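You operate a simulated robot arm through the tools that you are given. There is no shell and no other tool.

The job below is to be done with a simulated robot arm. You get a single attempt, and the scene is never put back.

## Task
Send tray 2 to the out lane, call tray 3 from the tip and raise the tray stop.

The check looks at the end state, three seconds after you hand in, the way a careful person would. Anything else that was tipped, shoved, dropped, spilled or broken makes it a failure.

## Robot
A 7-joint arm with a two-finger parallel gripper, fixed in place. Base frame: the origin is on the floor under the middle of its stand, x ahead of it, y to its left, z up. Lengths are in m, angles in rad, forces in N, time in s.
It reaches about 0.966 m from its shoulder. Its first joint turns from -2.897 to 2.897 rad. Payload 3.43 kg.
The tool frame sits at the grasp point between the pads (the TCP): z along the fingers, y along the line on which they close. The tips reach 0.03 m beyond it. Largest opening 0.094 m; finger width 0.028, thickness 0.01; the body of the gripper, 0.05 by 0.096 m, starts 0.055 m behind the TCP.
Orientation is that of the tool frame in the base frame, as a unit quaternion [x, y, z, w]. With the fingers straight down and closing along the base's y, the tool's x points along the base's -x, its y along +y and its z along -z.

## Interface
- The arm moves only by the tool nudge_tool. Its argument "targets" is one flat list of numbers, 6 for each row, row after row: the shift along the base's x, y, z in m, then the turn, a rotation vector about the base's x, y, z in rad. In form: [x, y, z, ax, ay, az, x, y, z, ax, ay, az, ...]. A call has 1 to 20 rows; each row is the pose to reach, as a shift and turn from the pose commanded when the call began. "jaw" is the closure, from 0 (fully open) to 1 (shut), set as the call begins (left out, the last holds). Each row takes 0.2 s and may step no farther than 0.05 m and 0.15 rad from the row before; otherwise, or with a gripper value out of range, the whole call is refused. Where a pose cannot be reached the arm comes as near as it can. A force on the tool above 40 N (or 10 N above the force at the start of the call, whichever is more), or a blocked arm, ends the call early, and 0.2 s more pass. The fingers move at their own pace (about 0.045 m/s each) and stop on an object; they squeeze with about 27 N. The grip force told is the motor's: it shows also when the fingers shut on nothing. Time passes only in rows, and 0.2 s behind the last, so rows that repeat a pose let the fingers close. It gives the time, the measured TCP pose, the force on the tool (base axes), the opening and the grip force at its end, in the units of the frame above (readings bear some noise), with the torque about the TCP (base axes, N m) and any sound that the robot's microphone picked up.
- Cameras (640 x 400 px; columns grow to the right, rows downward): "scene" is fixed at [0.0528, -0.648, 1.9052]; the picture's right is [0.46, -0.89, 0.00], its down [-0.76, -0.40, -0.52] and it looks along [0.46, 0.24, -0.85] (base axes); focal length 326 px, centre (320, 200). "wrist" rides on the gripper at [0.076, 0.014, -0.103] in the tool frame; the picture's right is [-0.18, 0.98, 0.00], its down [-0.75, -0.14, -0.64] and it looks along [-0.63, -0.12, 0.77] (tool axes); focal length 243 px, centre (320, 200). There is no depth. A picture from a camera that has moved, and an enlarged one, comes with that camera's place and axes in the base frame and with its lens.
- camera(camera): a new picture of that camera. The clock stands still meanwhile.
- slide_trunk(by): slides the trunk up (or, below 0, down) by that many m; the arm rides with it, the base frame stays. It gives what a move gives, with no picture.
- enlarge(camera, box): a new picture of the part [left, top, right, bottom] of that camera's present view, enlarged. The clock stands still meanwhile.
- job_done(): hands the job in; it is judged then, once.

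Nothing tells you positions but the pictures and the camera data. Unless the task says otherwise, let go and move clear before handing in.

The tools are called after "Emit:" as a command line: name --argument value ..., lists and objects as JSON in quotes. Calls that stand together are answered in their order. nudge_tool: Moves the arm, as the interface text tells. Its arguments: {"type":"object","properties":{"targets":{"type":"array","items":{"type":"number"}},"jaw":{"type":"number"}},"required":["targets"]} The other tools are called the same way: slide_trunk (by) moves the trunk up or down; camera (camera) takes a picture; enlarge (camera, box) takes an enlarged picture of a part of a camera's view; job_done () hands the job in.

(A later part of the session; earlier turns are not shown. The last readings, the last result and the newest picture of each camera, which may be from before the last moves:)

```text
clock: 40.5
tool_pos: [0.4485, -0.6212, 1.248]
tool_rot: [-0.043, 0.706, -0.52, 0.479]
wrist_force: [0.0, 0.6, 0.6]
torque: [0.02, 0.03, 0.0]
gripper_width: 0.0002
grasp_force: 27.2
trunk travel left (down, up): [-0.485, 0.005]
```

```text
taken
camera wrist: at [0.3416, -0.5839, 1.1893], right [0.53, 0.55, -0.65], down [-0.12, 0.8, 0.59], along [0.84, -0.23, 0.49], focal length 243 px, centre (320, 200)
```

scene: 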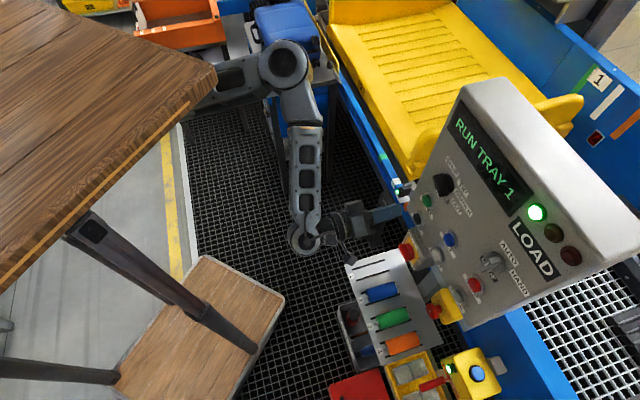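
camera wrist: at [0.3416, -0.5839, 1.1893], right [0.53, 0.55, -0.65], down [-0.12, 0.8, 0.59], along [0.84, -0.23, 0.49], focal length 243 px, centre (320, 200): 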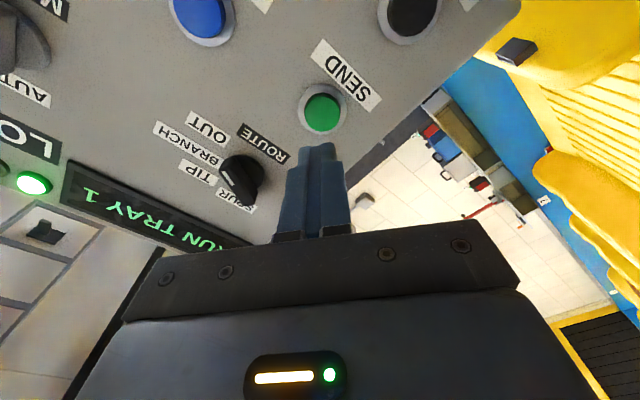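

The display now reads "RUN TRAY 1", which is not what I expected. The clock is stopped while I look, so before doing anything else I'll inspect the trays, the display, the numbered rack and the small device on the rail.

Emit:
enlarge --camera "scene" --box '[430, 80, 600, 270]'

Emit:
enlarge --camera "scene" --box '[330, 240, 460, 370]'

Emit:
enlarge --camera "scene" --box '[370, 140, 440, 210]'

Emit:
enlarge --camera "wrist" --box '[440, 0, 640, 330]'

Emit:
enlarge --camera "scene" --box '[560, 40, 640, 170]'

Emit:
enlarge --camera "scene" --box '[320, 0, 640, 200]'

```text
2.11 times, centred on (515, 175) of scene
camera zoom: at [0.0528, -0.648, 1.9052], right [0.46, -0.89, 0.0], down [-0.76, -0.4, -0.52], along [0.46, 0.24, -0.85], focal length 685 px, centre (-90, 253)
```

zoom: 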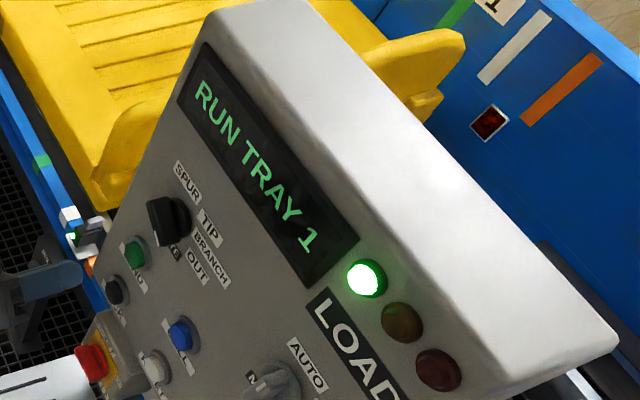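

```text
3.08 times, centred on (395, 305) of scene
camera zoom: at [0.0528, -0.648, 1.9052], right [0.46, -0.89, 0.0], down [-0.76, -0.4, -0.52], along [0.46, 0.24, -0.85], focal length 1002 px, centre (89, -123)
```

zoom: 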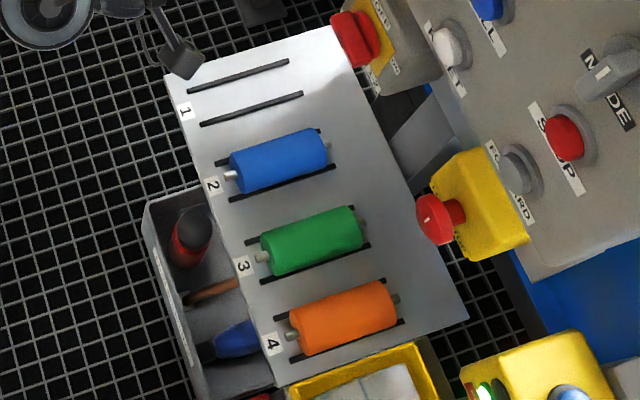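

```text
5.71 times, centred on (405, 175) of scene
camera zoom: at [0.0528, -0.648, 1.9052], right [0.46, -0.89, 0.0], down [-0.76, -0.4, -0.52], along [0.46, 0.24, -0.85], focal length 1860 px, centre (-166, 343)
```

zoom: 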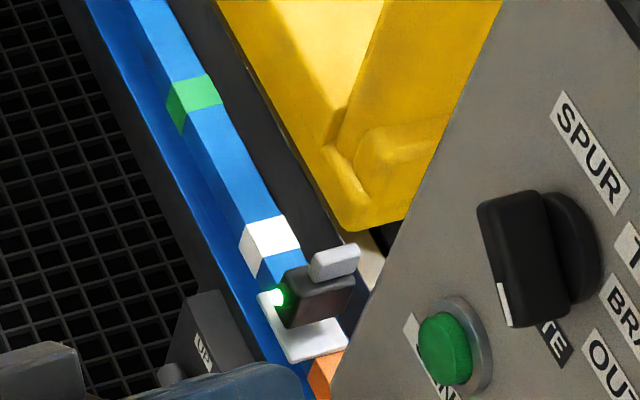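

```text
1.21 times, centred on (540, 165) of wrist
camera zoom: at [0.3416, -0.5839, 1.1893], right [0.53, 0.55, -0.65], down [-0.12, 0.8, 0.59], along [0.84, -0.23, 0.49], focal length 294 px, centre (53, 242)
```

zoom: 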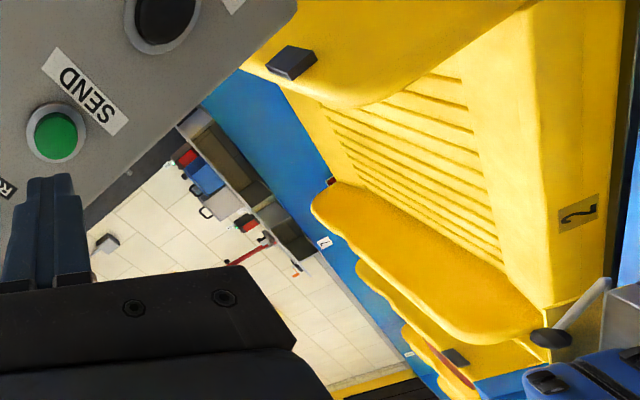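

```text
3.08 times, centred on (600, 105) of scene
camera zoom: at [0.0528, -0.648, 1.9052], right [0.46, -0.89, 0.0], down [-0.76, -0.4, -0.52], along [0.46, 0.24, -0.85], focal length 1002 px, centre (-542, 492)
```

zoom: 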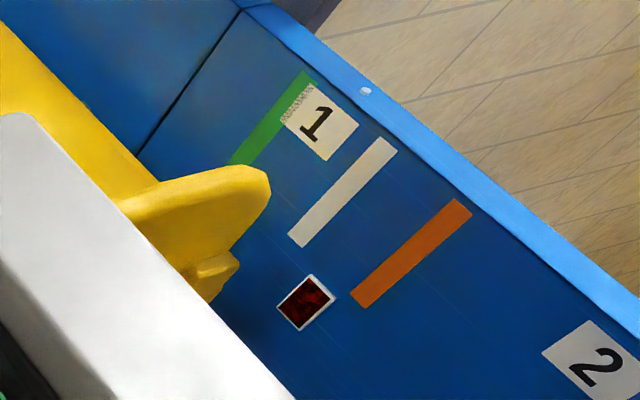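

```text
2.00 times, centred on (480, 100) of scene
camera zoom: at [0.0528, -0.648, 1.9052], right [0.46, -0.89, 0.0], down [-0.76, -0.4, -0.52], along [0.46, 0.24, -0.85], focal length 651 px, centre (0, 400)
```

zoom: 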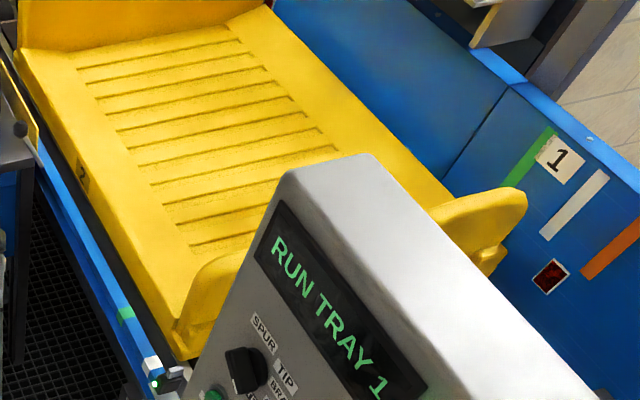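

Tray 2 has not moved and the display says "RUN TRAY 1". I need to see what is actually running, so I'll take a short step while rolling the wrist camera round for a view along the belt.

Emit:
nudge_tool --targets '[-0.01, 0.0097, 0, -0.1079, 0.1042, 0, -0.02, 0.0193, 0, -0.2158, 0.2083, 0]' --jaw 1

Emit:
camera --camera "scene"

Emit:
camera --camera "wrist"

```text
clock: 41.1
tool_pos: [0.43, -0.6011, 1.2482]
tool_rot: [-0.149, 0.692, -0.586, 0.395]
wrist_force: [-0.9, -0.4, -0.5]
torque: [-0.01, 0.01, -0.02]
gripper_width: 0.0
grasp_force: 26.8
trunk travel left (down, up): [-0.485, 0.005]
```

```text
taken
```

scene: 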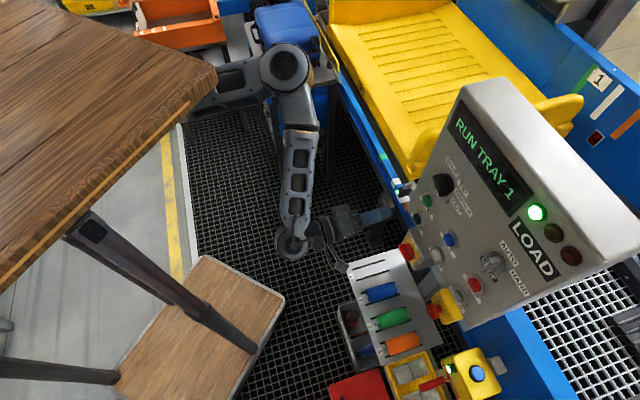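

```text
taken
camera wrist: at [0.3102, -0.5754, 1.2067], right [0.37, 0.39, -0.84], down [-0.01, 0.91, 0.41], along [0.93, -0.14, 0.34], focal length 243 px, centre (320, 200)
```

wrist: 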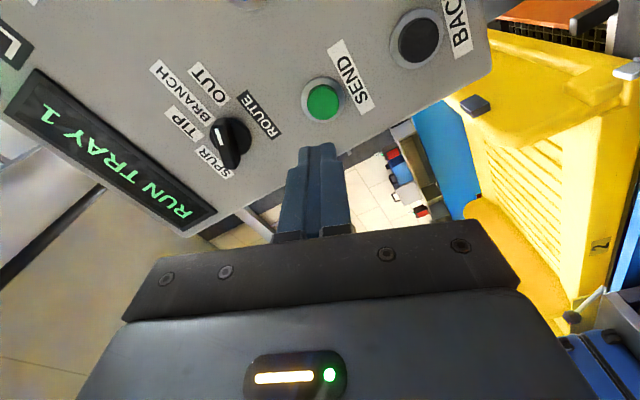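

Tray 2 is still stationary. I'll keep rolling the camera round to look down the belt toward tray 1 so I can see what was dispatched.

Emit:
nudge_tool --targets '[-0.005, 0.005, 0, -0.1007, 0.0972, 0, -0.01, 0.01, 0.005, -0.2015, 0.1945, 0, -0.015, 0.015, 0.01, -0.3022, 0.2917, 0, -0.02, 0.02, 0.015, -0.4029, 0.3889, 0, -0.025, 0.025, 0.02, -0.5037, 0.4862, 0, -0.025, 0.025, 0.025, -0.6044, 0.5834, 0, -0.025, 0.025, 0.03, -0.7051, 0.6806, 0, -0.025, 0.025, 0.03, -0.8058, 0.7778, 0, -0.025, 0.025, 0.03, -0.9066, 0.8751, 0]' --jaw 1

Emit:
camera --camera "wrist"

Emit:
camera --camera "scene"

```text
clock: 43.1
tool_pos: [0.405, -0.5764, 1.2796]
tool_rot: [0.527, -0.471, 0.707, 0.027]
wrist_force: [-0.1, -0.7, 0.3]
torque: [0.02, -0.01, 0.04]
gripper_width: 0.0002
grasp_force: 27.4
trunk travel left (down, up): [-0.485, 0.005]
```

```text
taken
camera wrist: at [0.2899, -0.5458, 1.3282], right [-0.44, -0.46, -0.77], down [-0.05, 0.87, -0.49], along [0.89, -0.18, -0.41], focal length 243 px, centre (320, 200)
```

wrist: 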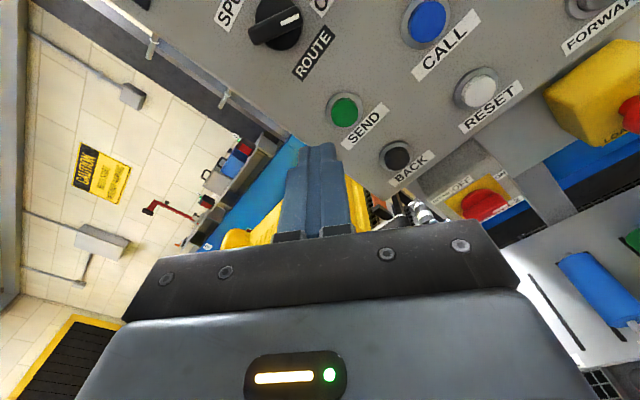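

```text
taken
```

scene: 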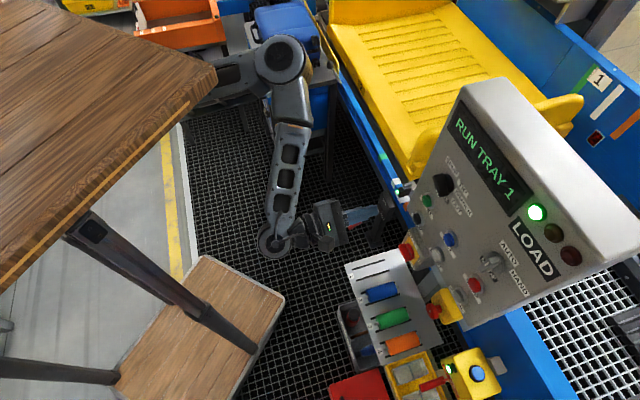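

Still "RUN TRAY 1" and tray 2 hasn't moved. I'll roll a little further to look down-line at tray 1.

Emit:
nudge_tool --targets '[0, 0, 0, -0.1007, 0.0972, 0, 0, 0, 0.0, -0.2015, 0.1945, 0, 0, 0, 0, -0.3022, 0.2917, 0, 0, 0, 0, -0.4029, 0.3889, 0, 0, 0, 0, -0.5037, 0.4862, 0, 0, 0, 0, -0.6044, 0.5834, 0, 0, 0, 0, -0.7051, 0.6806, 0, 0, 0, 0, -0.8058, 0.7778, 0, 0, 0, 0, -0.9066, 0.8751, 0, 0, 0, 0, -1.0073, 0.9723, 0, 0, 0, 0, -1.108, 1.0695, 0]' --jaw 1

Emit:
camera --camera "wrist"

Emit:
camera --camera "scene"

```text
clock: 45.5
tool_pos: [0.406, -0.5809, 1.2789]
tool_rot: [0.707, 0.026, 0.488, 0.511]
wrist_force: [0.0, 0.0, 0.4]
torque: [0.03, 0.02, 0.02]
gripper_width: 0.0002
grasp_force: 27.1
out of reach, approached as far as the arm can: row 11
trunk travel left (down, up): [-0.485, 0.005]
```

```text
taken
camera wrist: at [0.367, -0.4724, 1.3409], right [-0.55, -0.57, 0.61], down [-0.79, 0.11, -0.6], along [0.28, -0.82, -0.51], focal length 243 px, centre (320, 200)
```

wrist: 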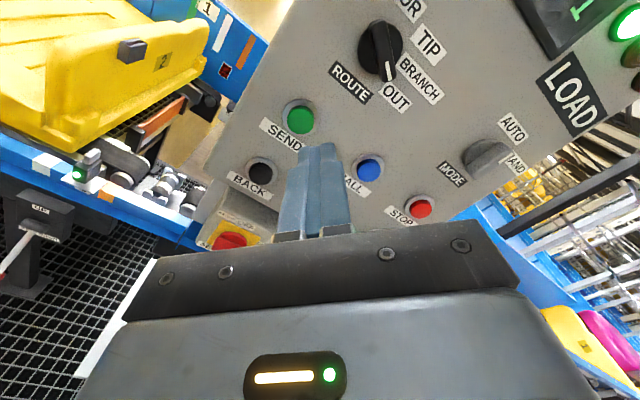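

```text
taken
```

scene: 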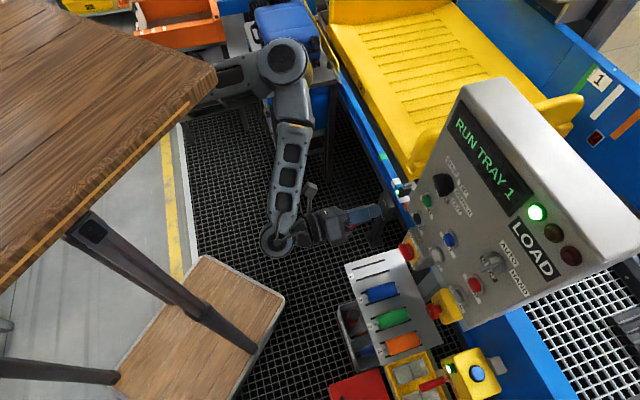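

Now I can see both trays. I'll zoom in on tray 1, tray 2's front, the photo-eye and the ROUTE pointer.

Emit:
enlarge --camera "wrist" --box '[490, 180, 640, 390]'

Emit:
enlarge --camera "wrist" --box '[320, 0, 470, 120]'

Emit:
enlarge --camera "wrist" --box '[0, 0, 280, 300]'

```text
1.90 times, centred on (565, 285) of wrist
camera zoom: at [0.367, -0.4724, 1.3409], right [-0.55, -0.57, 0.61], down [-0.79, 0.11, -0.6], along [0.28, -0.82, -0.51], focal length 462 px, centre (-147, 38)
```

zoom: 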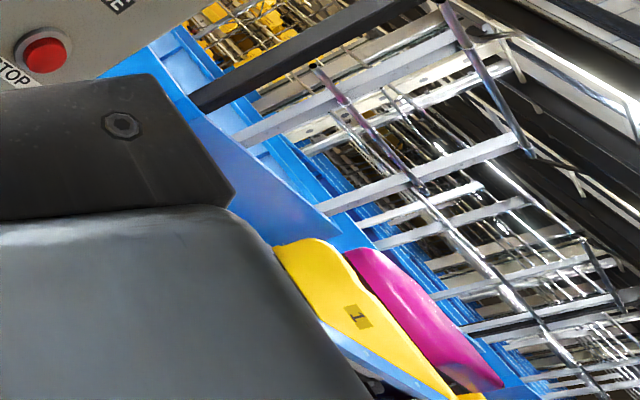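

```text
3.33 times, centred on (395, 60) of wrist
camera zoom: at [0.367, -0.4724, 1.3409], right [-0.55, -0.57, 0.61], down [-0.79, 0.11, -0.6], along [0.28, -0.82, -0.51], focal length 809 px, centre (70, 667)
```

zoom: 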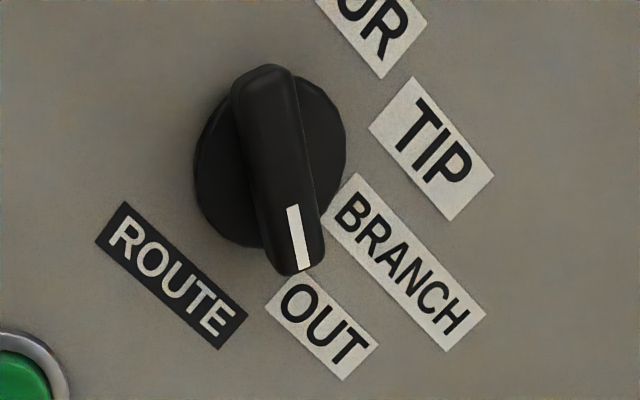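

```text
1.33 times, centred on (140, 150) of wrist
camera zoom: at [0.367, -0.4724, 1.3409], right [-0.55, -0.57, 0.61], down [-0.79, 0.11, -0.6], along [0.28, -0.82, -0.51], focal length 324 px, centre (560, 267)
```

zoom: 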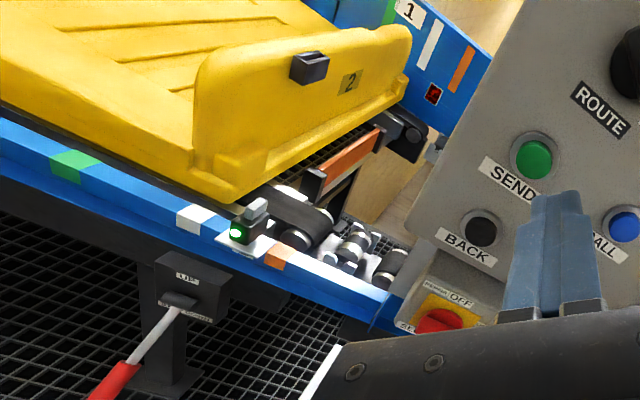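

Tray 1 with the magenta suitcase has travelled about 2.4 m down the line, so the line ahead is being cleared first. ROUTE is firmly on OUT. I'll wait and watch what the machine does next, rolling the wrist back meanwhile.

Emit:
nudge_tool --targets '[0, 0, 0, 0.0993, -0.0958, 0, 0, 0, 0, 0.1986, -0.1917, 0, 0, 0, 0, 0.2979, -0.2875, 0, 0, 0, 0, 0.3972, -0.3834, 0, 0, 0, 0, 0.4964, -0.4792, 0, 0, 0, 0, 0.5957, -0.575, 0, 0, 0, 0, 0.695, -0.6709, 0, 0, 0, 0, 0.7943, -0.7667, 0, 0, 0, 0, 0.8936, -0.8626, 0, 0, 0, 0, 0.9929, -0.9584, 0]' --jaw 1

Emit:
camera --camera "scene"

Emit:
camera --camera "wrist"

```text
clock: 47.7
tool_pos: [0.4072, -0.5804, 1.2808]
tool_rot: [0.562, -0.429, 0.703, 0.082]
wrist_force: [0.9, -0.1, 0.1]
torque: [-0.02, 0.03, 0.01]
gripper_width: 0.0001
grasp_force: 27.1
trunk travel left (down, up): [-0.485, 0.005]
```

```text
taken
```

scene: 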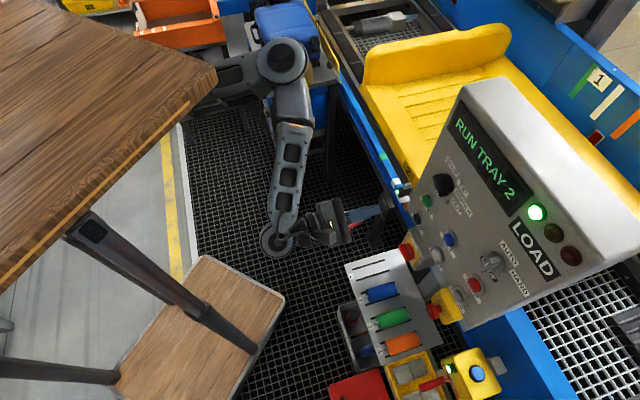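

```text
taken
camera wrist: at [0.2991, -0.5441, 1.3381], right [-0.52, -0.54, -0.66], down [-0.11, 0.81, -0.58], along [0.85, -0.23, -0.48], focal length 243 px, centre (320, 200)
```

wrist: 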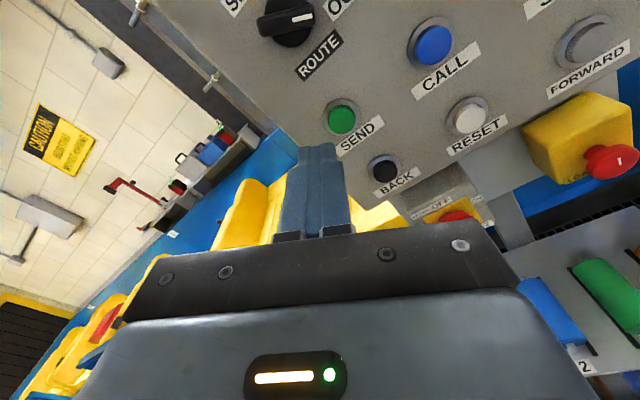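

The machine cleared tray 1 and is now running tray 2; it's moving. I'll keep the selector untouched until this finishes, and finish rolling back to the next grip angle.

Emit:
nudge_tool --targets '[0, 0, 0, 0.0993, -0.0958, 0, 0, 0, 0, 0.1986, -0.1917, 0, 0, 0, 0, 0.2979, -0.2875, 0, 0, 0, 0, 0.3972, -0.3834, 0, 0, 0, 0, 0.4964, -0.4792, 0, 0, 0, 0, 0.5957, -0.575, 0, 0, 0, 0, 0.695, -0.6709, 0, 0, 0, 0, 0.7943, -0.7667, 0, 0, 0, 0, 0.8936, -0.8626, 0, 0, 0, 0, 0.9929, -0.9584, 0]' --jaw 1

Emit:
camera --camera "scene"

Emit:
camera --camera "wrist"

```text
clock: 49.9
tool_pos: [0.407, -0.5798, 1.2784]
tool_rot: [-0.16, 0.688, -0.594, 0.384]
wrist_force: [0.3, -0.1, -0.7]
torque: [0.01, 0.01, -0.01]
gripper_width: 0.0001
grasp_force: 26.4
trunk travel left (down, up): [-0.485, 0.005]
```

```text
taken
```

scene: 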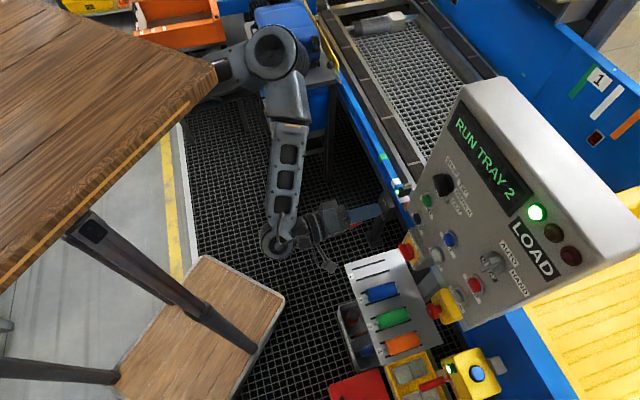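

```text
taken
camera wrist: at [0.2871, -0.5553, 1.2407], right [0.35, 0.36, -0.86], down [0.0, 0.92, 0.39], along [0.94, -0.13, 0.32], focal length 243 px, centre (320, 200)
```

wrist: 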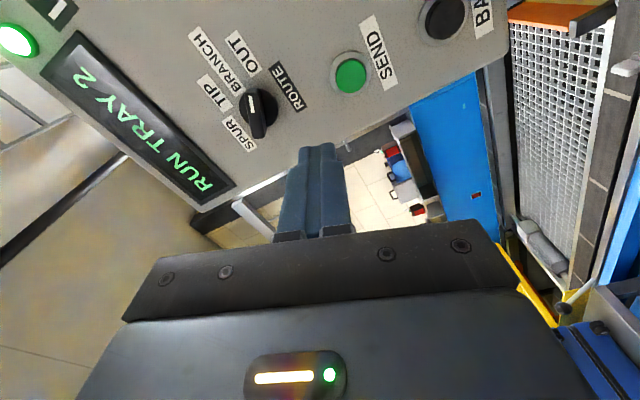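

Tray 2 has left the load bay and is heading down the line. I'll hold still and keep waiting until the display returns to ready.

Emit:
nudge_tool --targets '[0, 0, 0, 0, 0, 0, 0, 0, 0, 0, 0, 0, 0, 0, 0, 0, 0, 0, 0, 0, 0, 0, 0, 0, 0, 0, 0, 0, 0, 0, 0, 0, 0, 0, 0, 0, 0, 0, 0, 0, 0, 0, 0, 0, 0, 0, 0, 0, 0, 0, 0, 0, 0, 0, 0, 0, 0, 0, 0, 0, 0, 0, 0, 0, 0, 0, 0, 0, 0, 0, 0, 0]' --jaw 1

Emit:
camera --camera "scene"

```text
clock: 52.5
tool_pos: [0.4068, -0.5799, 1.2795]
tool_rot: [-0.16, 0.688, -0.594, 0.385]
wrist_force: [-0.8, -0.2, 0.7]
torque: [0.0, -0.01, 0.01]
gripper_width: 0.0
grasp_force: 26.9
trunk travel left (down, up): [-0.485, 0.005]
```

```text
taken
```

scene: 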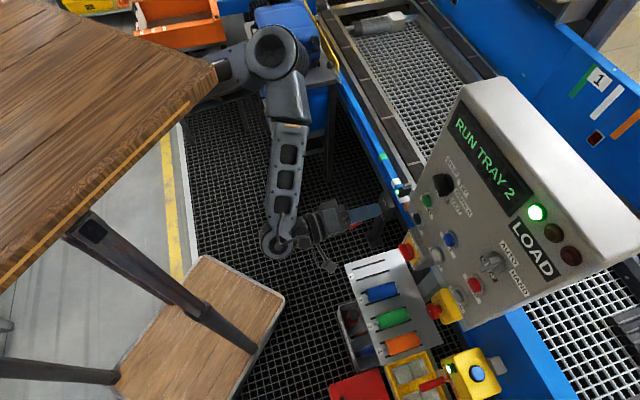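

The display still says RUN TRAY 2 and the tray is out of the scene camera's view. I'll keep waiting, and position in front of the ROUTE knob, clear of it, in the meantime.

Emit:
nudge_tool --targets '[0.005, -0.01, 0.017, 0, 0, 0, 0.01, -0.02, 0.034, 0, 0, 0, 0.015, -0.03, 0.05, 0, 0, 0, 0.02, -0.04, 0.066, 0, 0, 0, 0.0236, -0.0521, 0.0665, 0, 0, 0, 0.0236, -0.0521, 0.0665, 0, 0, 0, 0.0236, -0.0521, 0.0665, 0, 0, 0, 0.0236, -0.0521, 0.0665, 0, 0, 0, 0.0236, -0.0521, 0.0665, 0, 0, 0, 0.0236, -0.0521, 0.0665, 0, 0, 0, 0.0236, -0.0521, 0.0665, 0, 0, 0, 0.0236, -0.0521, 0.0665, 0, 0, 0, 0.0236, -0.0521, 0.0665, 0, 0, 0, 0.0236, -0.0521, 0.0665, 0, 0, 0, 0.0236, -0.0521, 0.0665, 0, 0, 0]' --jaw 0

Emit:
camera --camera "scene"

Emit:
camera --camera "wrist"

```text
clock: 55.7
tool_pos: [0.43, -0.6322, 1.3449]
tool_rot: [-0.162, 0.689, -0.593, 0.384]
wrist_force: [-0.4, 0.3, -0.2]
torque: [0.02, 0.04, 0.0]
gripper_width: 0.0942
grasp_force: 0.1
trunk travel left (down, up): [-0.485, 0.005]
```

```text
taken
```

scene: 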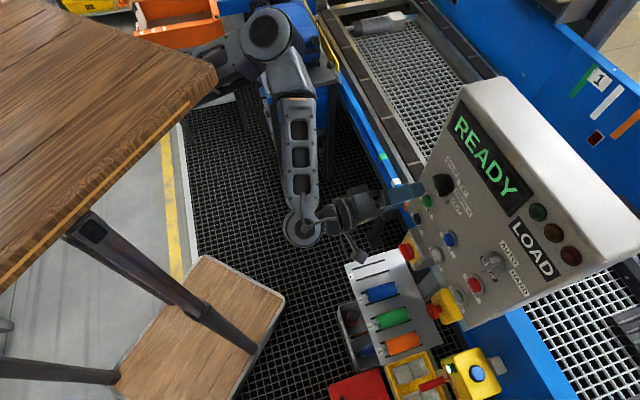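

```text
taken
camera wrist: at [0.3105, -0.6074, 1.3054], right [0.35, 0.36, -0.86], down [0.0, 0.92, 0.39], along [0.94, -0.13, 0.32], focal length 243 px, centre (320, 200)
```

wrist: 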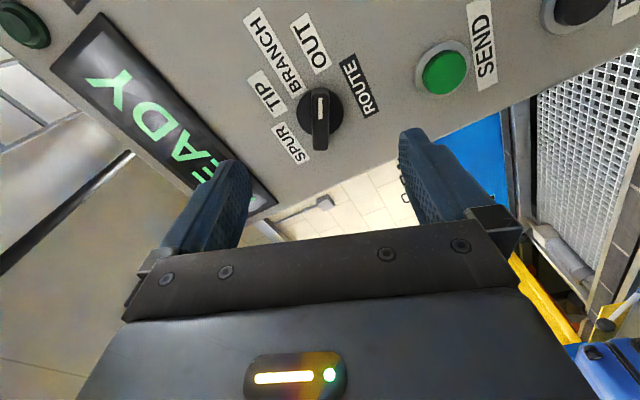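

READY again, so tray 2 has reached its lane. Now I'll set ROUTE back to TIP: align the roll with the bar and check.

Emit:
nudge_tool --targets '[0.0, 0.0, 0.001, 0.0647, -0.0625, 0, 0.0, 0.0, 0.001, 0.1295, -0.125, 0, 0.0, 0.0, 0.001, 0.1295, -0.125, 0]' --jaw 0

Emit:
enlarge --camera "wrist" --box '[220, 20, 420, 180]'

```text
clock: 56.5
tool_pos: [0.4299, -0.6338, 1.3468]
tool_rot: [-0.099, 0.701, -0.556, 0.436]
wrist_force: [0.2, 0.0, 0.1]
torque: [0.03, 0.01, 0.02]
gripper_width: 0.0941
grasp_force: 0.1
trunk travel left (down, up): [-0.485, 0.005]
```

```text
2.50 times, centred on (320, 100) of wrist
camera zoom: at [0.3164, -0.6015, 1.2959], right [0.45, 0.47, -0.76], down [-0.06, 0.86, 0.5], along [0.89, -0.18, 0.42], focal length 606 px, centre (320, 450)
```

zoom: 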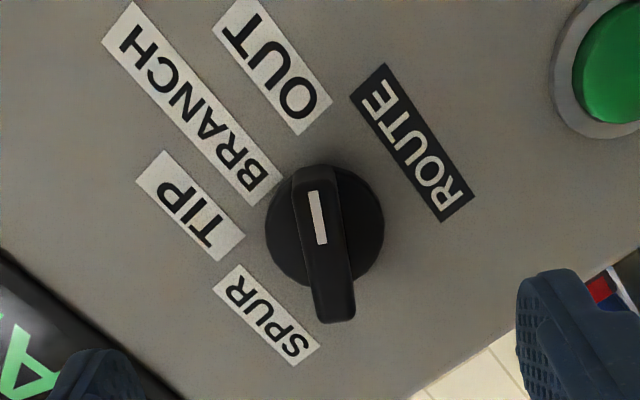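

Alignment is within about 1.5 mm. Moving in to the same depth as before and closing to a snug fit on the bar.

Emit:
nudge_tool --targets '[0.017, -0.0164, 0, 0, 0, 0, 0.034, -0.0329, 0, 0, 0, 0, 0.0511, -0.0493, 0, 0, 0, 0, 0.0511, -0.0493, 0, 0, 0, 0]' --jaw 0

Emit:
nudge_tool --targets '[0, 0, 0, 0, 0, 0, 0, 0, 0, 0, 0, 0, 0, 0, 0, 0, 0, 0, 0, 0, 0, 0, 0, 0, 0, 0, 0, 0, 0, 0]' --jaw 0.84

Emit:
enlarge --camera "wrist" --box '[220, 50, 420, 210]'

```text
clock: 57.5
tool_pos: [0.4821, -0.6816, 1.3475]
tool_rot: [-0.098, 0.701, -0.557, 0.435]
wrist_force: [-0.1, 0.6, 0.1]
torque: [0.0, 0.0, 0.01]
gripper_width: 0.0937
grasp_force: 0.0
trunk travel left (down, up): [-0.485, 0.005]
```

```text
clock: 58.7
tool_pos: [0.4828, -0.6808, 1.3474]
tool_rot: [-0.098, 0.701, -0.556, 0.436]
wrist_force: [0.9, 1.6, -4.6]
torque: [0.02, 0.01, 0.06]
gripper_width: 0.0175
grasp_force: 2.0
trunk travel left (down, up): [-0.485, 0.005]
```

```text
2.50 times, centred on (320, 130) of wrist
camera zoom: at [0.368, -0.65, 1.2965], right [0.45, 0.47, -0.76], down [-0.06, 0.86, 0.5], along [0.89, -0.18, 0.42], focal length 606 px, centre (320, 375)
```

zoom: 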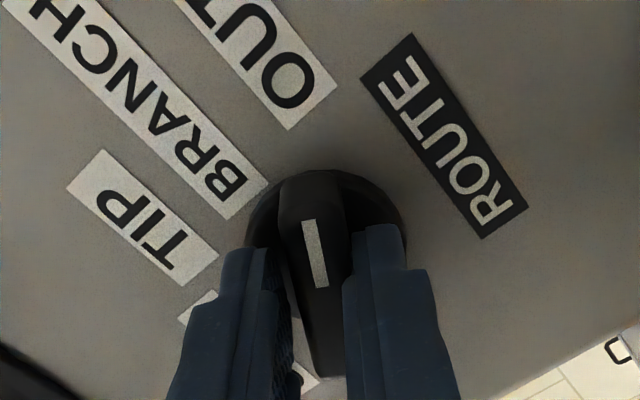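

The fingers fit around the bar with little force. Turning counter-clockwise 80° to TIP.

Emit:
nudge_tool --targets '[0, 0, 0, -0.1004, 0.097, 0, 0, 0, 0, -0.2009, 0.1939, 0, 0, 0, 0, -0.3013, 0.2909, 0, 0, 0, 0, -0.4018, 0.3878, 0, 0, 0, 0, -0.5022, 0.4848, 0, 0, 0, 0, -0.6026, 0.5817, 0, 0, 0, 0, -0.7031, 0.6787, 0, 0, 0, 0, -0.8035, 0.7756, 0, 0, 0, 0, -0.904, 0.8726, 0, 0, 0, 0, -1.0044, 0.9695, 0, 0, 0, 0, -1.0044, 0.9695, 0]' --jaw 0.84

Emit:
nudge_tool --targets '[0, 0, 0, 0, 0, 0, 0, 0, 0, 0, 0, 0, 0, 0, 0, 0, 0, 0]' --jaw 0.4

Emit:
camera --camera "wrist"

Emit:
enlarge --camera "wrist" --box '[180, 10, 440, 230]'

```text
clock: 61.1
tool_pos: [0.4824, -0.682, 1.3485]
tool_rot: [0.525, -0.473, 0.707, 0.026]
wrist_force: [-0.2, -0.2, -0.2]
torque: [-0.02, 0.03, -0.02]
gripper_width: 0.016
grasp_force: 0.4
trunk travel left (down, up): [-0.485, 0.005]
```

```text
clock: 61.9
tool_pos: [0.4819, -0.6811, 1.3468]
tool_rot: [0.525, -0.473, 0.707, 0.024]
wrist_force: [0.6, 0.1, 0.3]
torque: [-0.01, -0.01, 0.04]
gripper_width: 0.0564
grasp_force: 0.1
trunk travel left (down, up): [-0.485, 0.005]
```

```text
taken
camera wrist: at [0.3671, -0.6516, 1.3964], right [-0.44, -0.46, -0.77], down [-0.05, 0.87, -0.49], along [0.9, -0.18, -0.41], focal length 243 px, centre (320, 200)
```

wrist: 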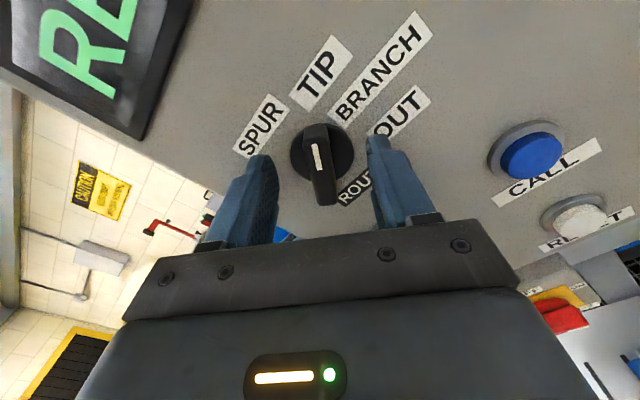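

```text
1.82 times, centred on (310, 120) of wrist
camera zoom: at [0.3671, -0.6516, 1.3964], right [-0.44, -0.46, -0.77], down [-0.05, 0.87, -0.49], along [0.9, -0.18, -0.41], focal length 441 px, centre (338, 346)
```

zoom: 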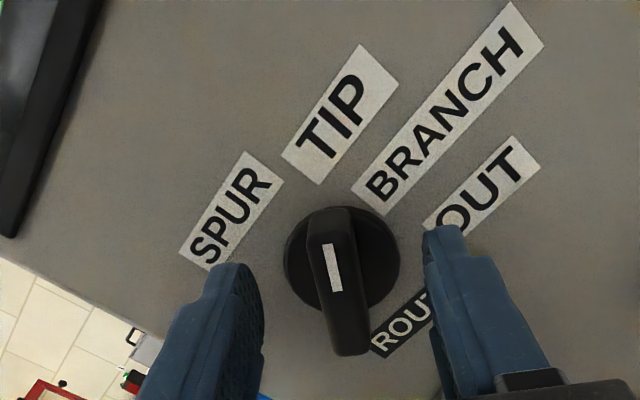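

The pointer is on TIP at 40° and holding. Backing off and moving across to the blue CALL button with closed fingers.

Emit:
nudge_tool --targets '[-0.0216, 0.0209, 0, 0, 0, 0, -0.0432, 0.0417, 0, 0, 0, 0, -0.0579, 0.0265, -0.0253, 0, 0, 0, -0.0726, 0.0113, -0.0505, 0, 0, 0, -0.0873, -0.004, -0.0758, 0, 0, 0, -0.102, -0.0192, -0.101, 0, 0, 0]' --jaw 0.4

Emit:
nudge_tool --targets '[0, 0, 0, 0, 0, 0, 0, 0, 0, 0, 0, 0, 0, 0, 0, 0, 0, 0, 0, 0, 0, 0, 0, 0]' --jaw 1

Emit:
camera --camera "wrist"

Emit:
enlarge --camera "wrist" --box '[250, 70, 390, 190]'

Emit:
camera --camera "scene"

```text
clock: 63.3
tool_pos: [0.3801, -0.6986, 1.2453]
tool_rot: [0.525, -0.473, 0.707, 0.024]
wrist_force: [0.7, -0.3, 0.0]
torque: [-0.02, 0.02, -0.02]
gripper_width: 0.0563
grasp_force: 0.0
trunk travel left (down, up): [-0.485, 0.005]
```

```text
clock: 64.3
tool_pos: [0.3804, -0.6999, 1.2454]
tool_rot: [0.525, -0.473, 0.707, 0.024]
wrist_force: [-0.7, 0.8, -1.0]
torque: [0.0, 0.01, 0.01]
gripper_width: 0.0
grasp_force: 26.9
trunk travel left (down, up): [-0.485, 0.005]
```

```text
taken
camera wrist: at [0.2655, -0.6691, 1.2947], right [-0.44, -0.46, -0.77], down [-0.05, 0.87, -0.49], along [0.9, -0.18, -0.41], focal length 243 px, centre (320, 200)
```

wrist: 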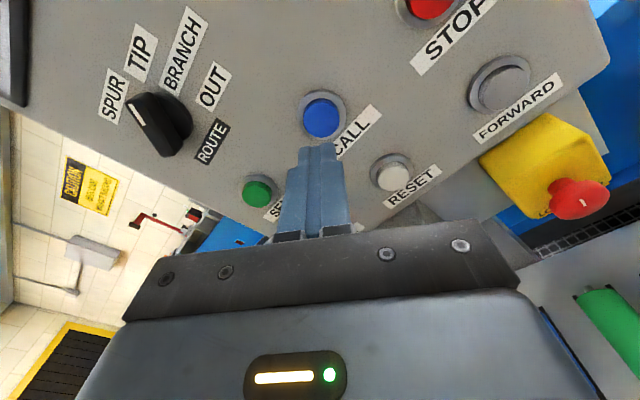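

```text
3.33 times, centred on (320, 130) of wrist
camera zoom: at [0.2655, -0.6691, 1.2947], right [-0.44, -0.46, -0.77], down [-0.05, 0.87, -0.49], along [0.9, -0.18, -0.41], focal length 809 px, centre (320, 433)
```

zoom: 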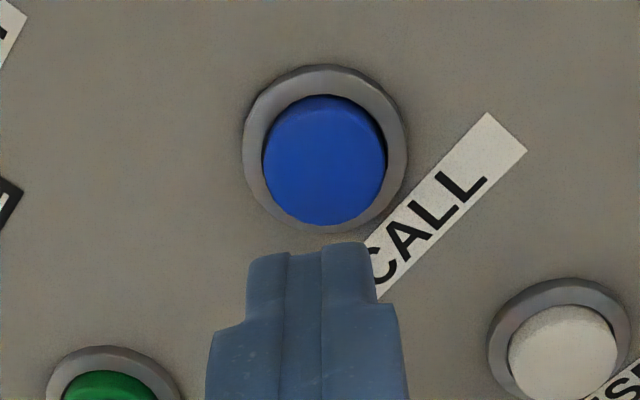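

```text
taken
```

scene: 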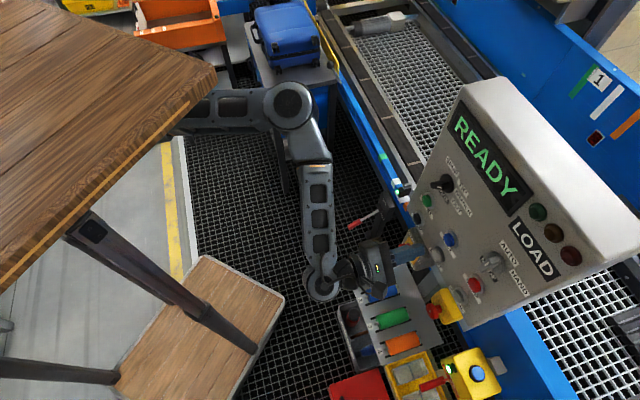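

CALL is dead-centre ahead. I'll double-check the ROUTE pointer from here before pressing.

Emit:
enlarge --camera "wrist" --box '[80, 0, 250, 180]'

Emit:
enlarge --camera "scene" --box '[410, 140, 500, 220]'

```text
2.22 times, centred on (165, 90) of wrist
camera zoom: at [0.2655, -0.6691, 1.2947], right [-0.44, -0.46, -0.77], down [-0.05, 0.87, -0.49], along [0.9, -0.18, -0.41], focal length 539 px, centre (664, 444)
```

zoom: 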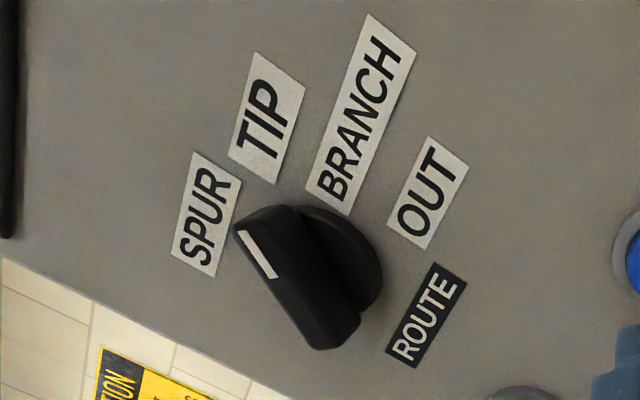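

```text
5.00 times, centred on (455, 180) of scene
camera zoom: at [0.0528, -0.648, 1.9052], right [0.46, -0.89, 0.0], down [-0.76, -0.4, -0.52], along [0.46, 0.24, -0.85], focal length 1628 px, centre (-355, 300)
```

zoom: 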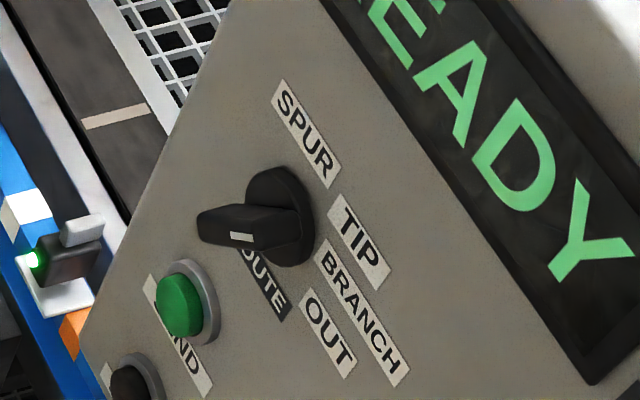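

ROUTE reads TIP. Pressing CALL with the same depth that clicked SEND.

Emit:
nudge_tool --targets '[0.0216, -0.0208, 0, 0, 0, 0, 0.036, -0.0347, 0, 0, 0, 0, 0.0417, -0.0403, 0, 0, 0, 0, 0.0453, -0.0438, 0, 0, 0, 0, 0.0496, -0.0479, 0, 0, 0, 0]' --jaw 1

Emit:
camera --camera "scene"

```text
clock: 65.5
tool_pos: [0.4267, -0.7464, 1.2452]
tool_rot: [0.525, -0.474, 0.706, 0.024]
wrist_force: [-11.7, 28.6, -2.6]
torque: [0.03, 0.04, 0.39]
gripper_width: 0.0002
grasp_force: 26.7
trunk travel left (down, up): [-0.485, 0.005]
heard: click
```

```text
taken
```

scene: 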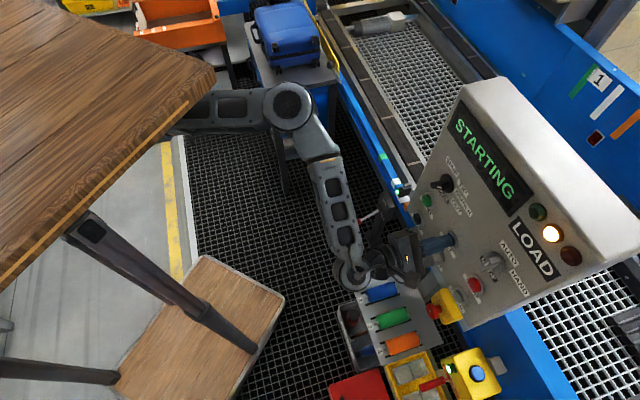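

CALL clicked and the display says STARTING. I'll back off the button and watch which tray comes.

Emit:
nudge_tool --targets '[-0.0108, 0.0104, 0, 0, 0, 0, -0.036, 0.0347, 0, 0, 0, 0, -0.072, 0.0694, 0, 0, 0, 0, -0.1008, 0.0972, 0, 0, 0, 0, -0.1008, 0.0972, 0, 0, 0, 0, -0.1008, 0.0972, 0, 0, 0, 0, -0.1008, 0.0972, 0, 0, 0, 0, -0.1008, 0.0972, 0, 0, 0, 0]' --jaw 1

Emit:
camera --camera "scene"

Emit:
camera --camera "wrist"

```text
clock: 67.3
tool_pos: [0.3297, -0.6523, 1.2444]
tool_rot: [0.526, -0.473, 0.707, 0.025]
wrist_force: [-0.2, 0.6, -1.2]
torque: [0.0, 0.01, 0.01]
gripper_width: 0.0001
grasp_force: 26.6
trunk travel left (down, up): [-0.485, 0.005]
```

```text
taken
```

scene: 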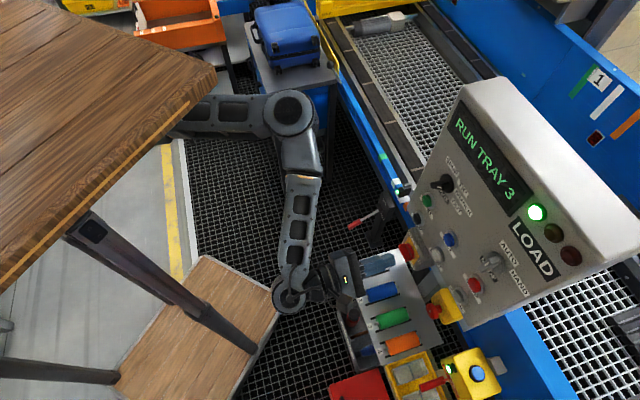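

```text
taken
camera wrist: at [0.2143, -0.6219, 1.2936], right [-0.44, -0.46, -0.77], down [-0.05, 0.87, -0.49], along [0.9, -0.18, -0.41], focal length 243 px, centre (320, 200)
```

wrist: 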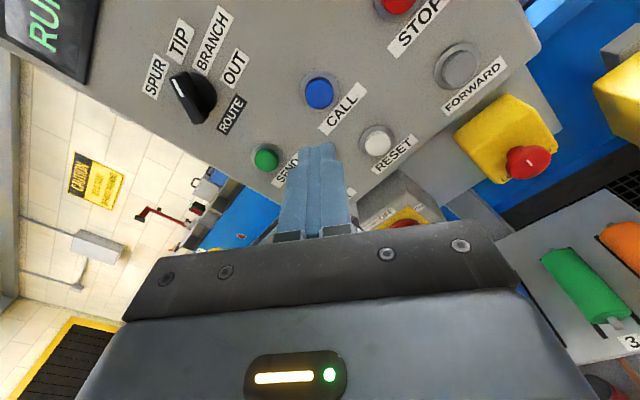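

Tray 3 is running toward the load bay. Meanwhile I'll move the tool sideways along the panel to line up above the tray-stop lever, which sits well to the left and clear of the rack, rolling to put the camera on top.

Emit:
nudge_tool --targets '[0.0286, 0.0297, 0, -0.0504, 0.0486, 0, 0.0572, 0.0593, 0, -0.1007, 0.0972, 0, 0.0858, 0.089, 0, -0.1511, 0.1458, 0, 0.1144, 0.1186, 0, -0.2015, 0.1945, 0, 0.143, 0.1483, 0, -0.2518, 0.2431, 0, 0.1716, 0.178, 0, -0.3022, 0.2917, 0, 0.2002, 0.2076, 0, -0.3526, 0.3403, 0, 0.2288, 0.2373, 0, -0.4029, 0.3889, 0, 0.2574, 0.2669, 0, -0.4533, 0.4375, 0, 0.286, 0.2966, 0, -0.5037, 0.4862, 0]' --jaw 0

Emit:
camera --camera "scene"

Emit:
camera --camera "wrist"

```text
clock: 69.5
tool_pos: [0.5398, -0.3907, 1.2288]
tool_rot: [0.678, -0.264, 0.641, 0.246]
wrist_force: [0.4, -0.9, -0.3]
torque: [0.05, -0.01, 0.02]
gripper_width: 0.094
grasp_force: 0.1
out of reach, approached as far as the arm can: row 8, 9, 10
trunk travel left (down, up): [-0.485, 0.005]
```

```text
taken
```

scene: 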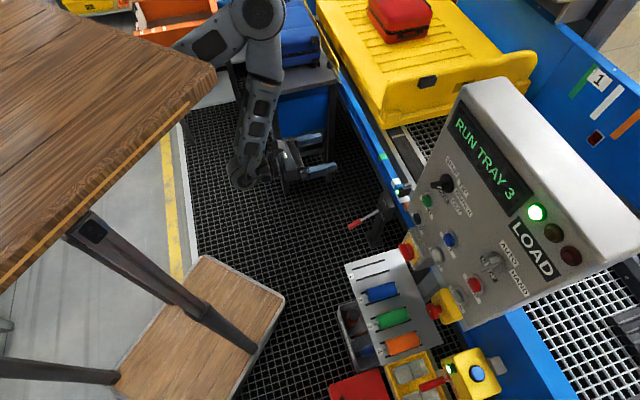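

```text
taken
camera wrist: at [0.4586, -0.3334, 1.3115], right [-0.67, -0.72, -0.19], down [-0.41, 0.57, -0.72], along [0.62, -0.4, -0.67], focal length 243 px, centre (320, 200)
```

wrist: 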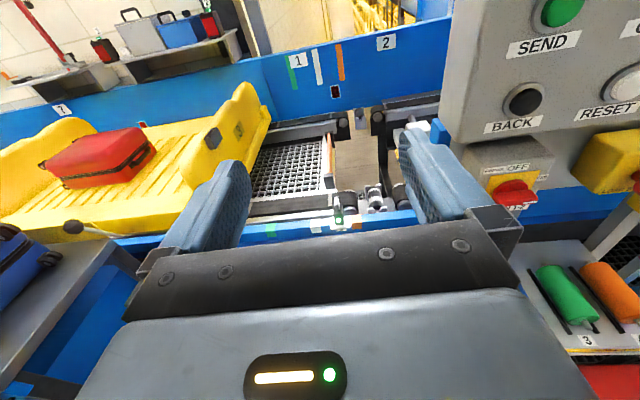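

Tray 3 (carrying a red suitcase) is coming in. The arm is near its reach limit at this height, so I'll lower the trunk, which I need for the lever anyway; the path straight down is clear of the rack and lever.

Emit:
slide_trunk --by -0.25

Emit:
camera --camera "scene"

Emit:
camera --camera "wrist"

```text
clock: 72.1
tool_pos: [0.5427, -0.391, 0.981]
tool_rot: [0.679, -0.258, 0.641, 0.247]
wrist_force: [0.4, -0.4, 0.1]
torque: [0.02, 0.06, -0.04]
gripper_width: 0.0941
grasp_force: 0.1
trunk travel left (down, up): [-0.235, 0.255]
```

```text
taken
```

scene: 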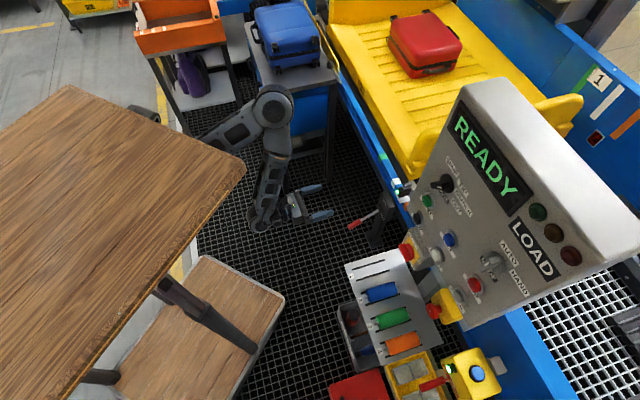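

```text
taken
camera wrist: at [0.4608, -0.3331, 1.0633], right [-0.66, -0.73, -0.18], down [-0.42, 0.56, -0.72], along [0.62, -0.4, -0.67], focal length 243 px, centre (320, 200)
```

wrist: 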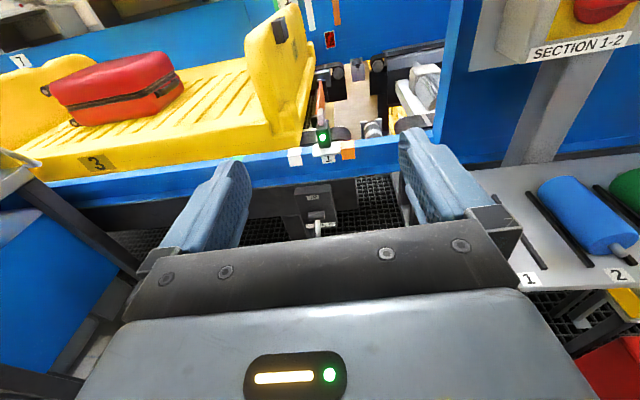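

Tray 3 has arrived and the display is READY. The lever post is visible below; I'll read its labels.

Emit:
enlarge --camera "wrist" --box '[250, 120, 390, 250]'

Emit:
enlarge --camera "scene" --box '[330, 170, 430, 260]'

```text
3.08 times, centred on (320, 185) of wrist
camera zoom: at [0.4608, -0.3331, 1.0633], right [-0.66, -0.73, -0.18], down [-0.42, 0.56, -0.72], along [0.62, -0.4, -0.67], focal length 746 px, centre (320, 246)
```

zoom: 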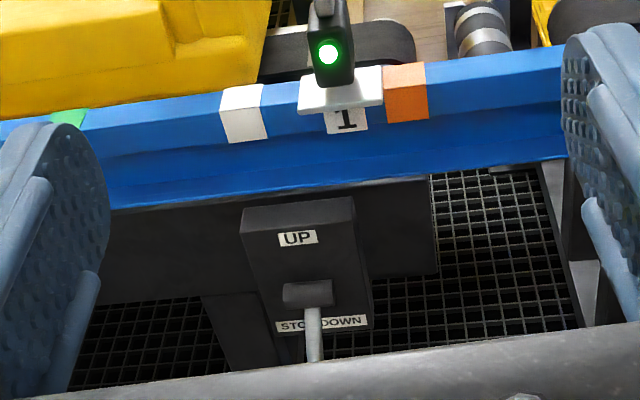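

```text
4.44 times, centred on (380, 215) of scene
camera zoom: at [0.0528, -0.648, 1.9052], right [0.46, -0.89, 0.0], down [-0.76, -0.4, -0.52], along [0.46, 0.24, -0.85], focal length 1447 px, centre (53, 133)
```

zoom: 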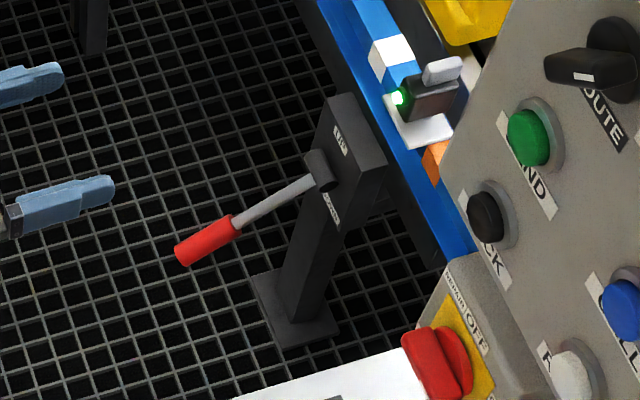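

Labels read UP at top and STOP DOWN at bottom, so the lever is currently down. The handle centre is near (0.751, -0.472, 0.54) with the hub at (0.831, -0.550, 0.623). Lowering the trunk further.

Emit:
slide_trunk --by -0.2

Emit:
nudge_tool --targets '[0, 0, -0.02, 0, 0, 0, 0, 0, -0.04, 0, 0, 0, 0, 0, -0.04, 0, 0, 0]' --jaw 0

Emit:
camera --camera "scene"

Emit:
camera --camera "wrist"

```text
clock: 74.3
tool_pos: [0.5424, -0.3887, 0.782]
tool_rot: [0.68, -0.257, 0.641, 0.247]
wrist_force: [-0.3, -0.4, 0.4]
torque: [-0.01, 0.0, 0.02]
gripper_width: 0.0941
grasp_force: 0.1
trunk travel left (down, up): [-0.035, 0.455]
```

```text
clock: 75.1
tool_pos: [0.5404, -0.4112, 0.7797]
tool_rot: [0.665, -0.253, 0.656, 0.251]
wrist_force: [-0.1, 0.1, -0.1]
torque: [-0.03, 0.06, 0.03]
gripper_width: 0.0937
grasp_force: 0.1
out of reach, approached as far as the arm can: row 1, 2, 3
trunk travel left (down, up): [-0.035, 0.455]
```

```text
taken
```

scene: 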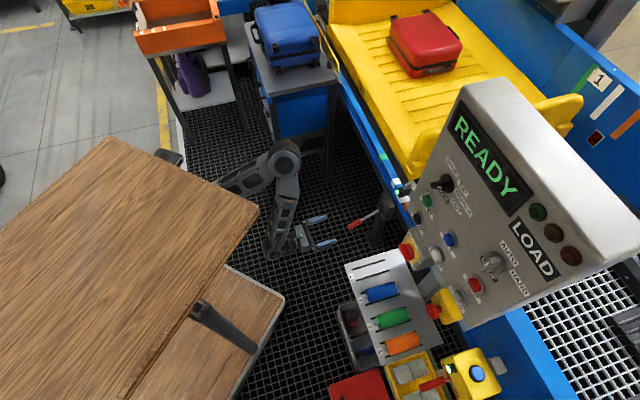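

```text
taken
camera wrist: at [0.457, -0.352, 0.8571], right [-0.66, -0.73, -0.18], down [-0.39, 0.54, -0.75], along [0.64, -0.42, -0.64], focal length 243 px, centre (320, 200)
```

wrist: 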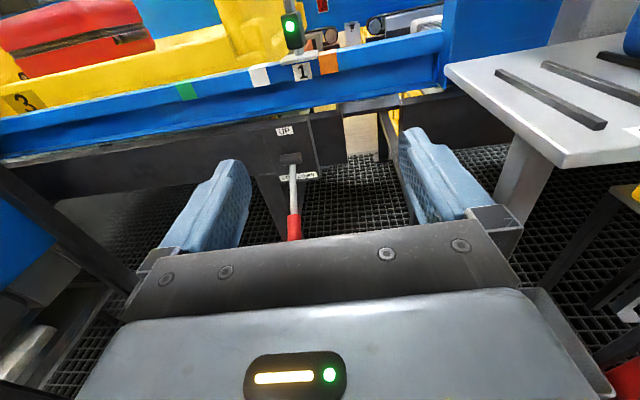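

The arm can't quite reach this pose with the camera on top, probably because the wrist roll is near its limit again. I'll roll back toward the middle of its range and see if the pose becomes reachable.

Emit:
nudge_tool --targets '[0, 0, 0, 0.1007, -0.0972, 0, 0, 0, 0, 0.2015, -0.1945, 0, 0, 0, 0, 0.3022, -0.2917, 0, 0, 0, 0, 0.4029, -0.3889, 0, 0, 0, 0, 0.5037, -0.4862, 0, 0, 0, 0, 0.6044, -0.5834, 0, 0, 0, 0, 0.6044, -0.5834, 0]' --jaw 0

Emit:
camera --camera "scene"

Emit:
camera --camera "wrist"

```text
clock: 76.7
tool_pos: [0.5429, -0.4166, 0.7885]
tool_rot: [0.496, -0.498, 0.711, -0.037]
wrist_force: [-0.7, -0.5, -0.1]
torque: [0.0, -0.02, 0.04]
gripper_width: 0.0939
grasp_force: 0.1
out of reach, approached as far as the arm can: row 2, 3, 4, 5, 6, 7
trunk travel left (down, up): [-0.035, 0.455]
```

```text
taken
```

scene: 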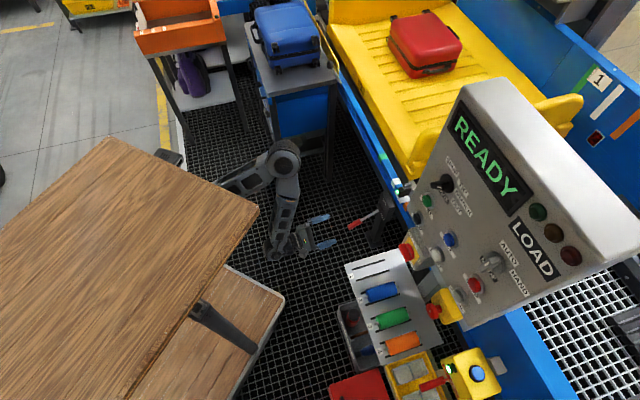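

```text
taken
camera wrist: at [0.4214, -0.3966, 0.8266], right [-0.34, -0.39, -0.85], down [-0.04, 0.91, -0.41], along [0.94, -0.11, -0.32], focal length 243 px, centre (320, 200)
```

wrist: 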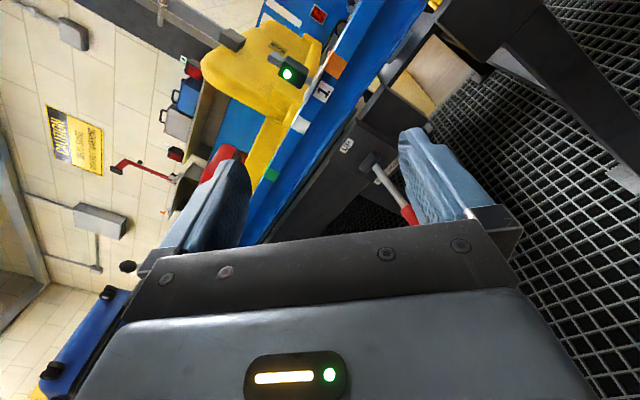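

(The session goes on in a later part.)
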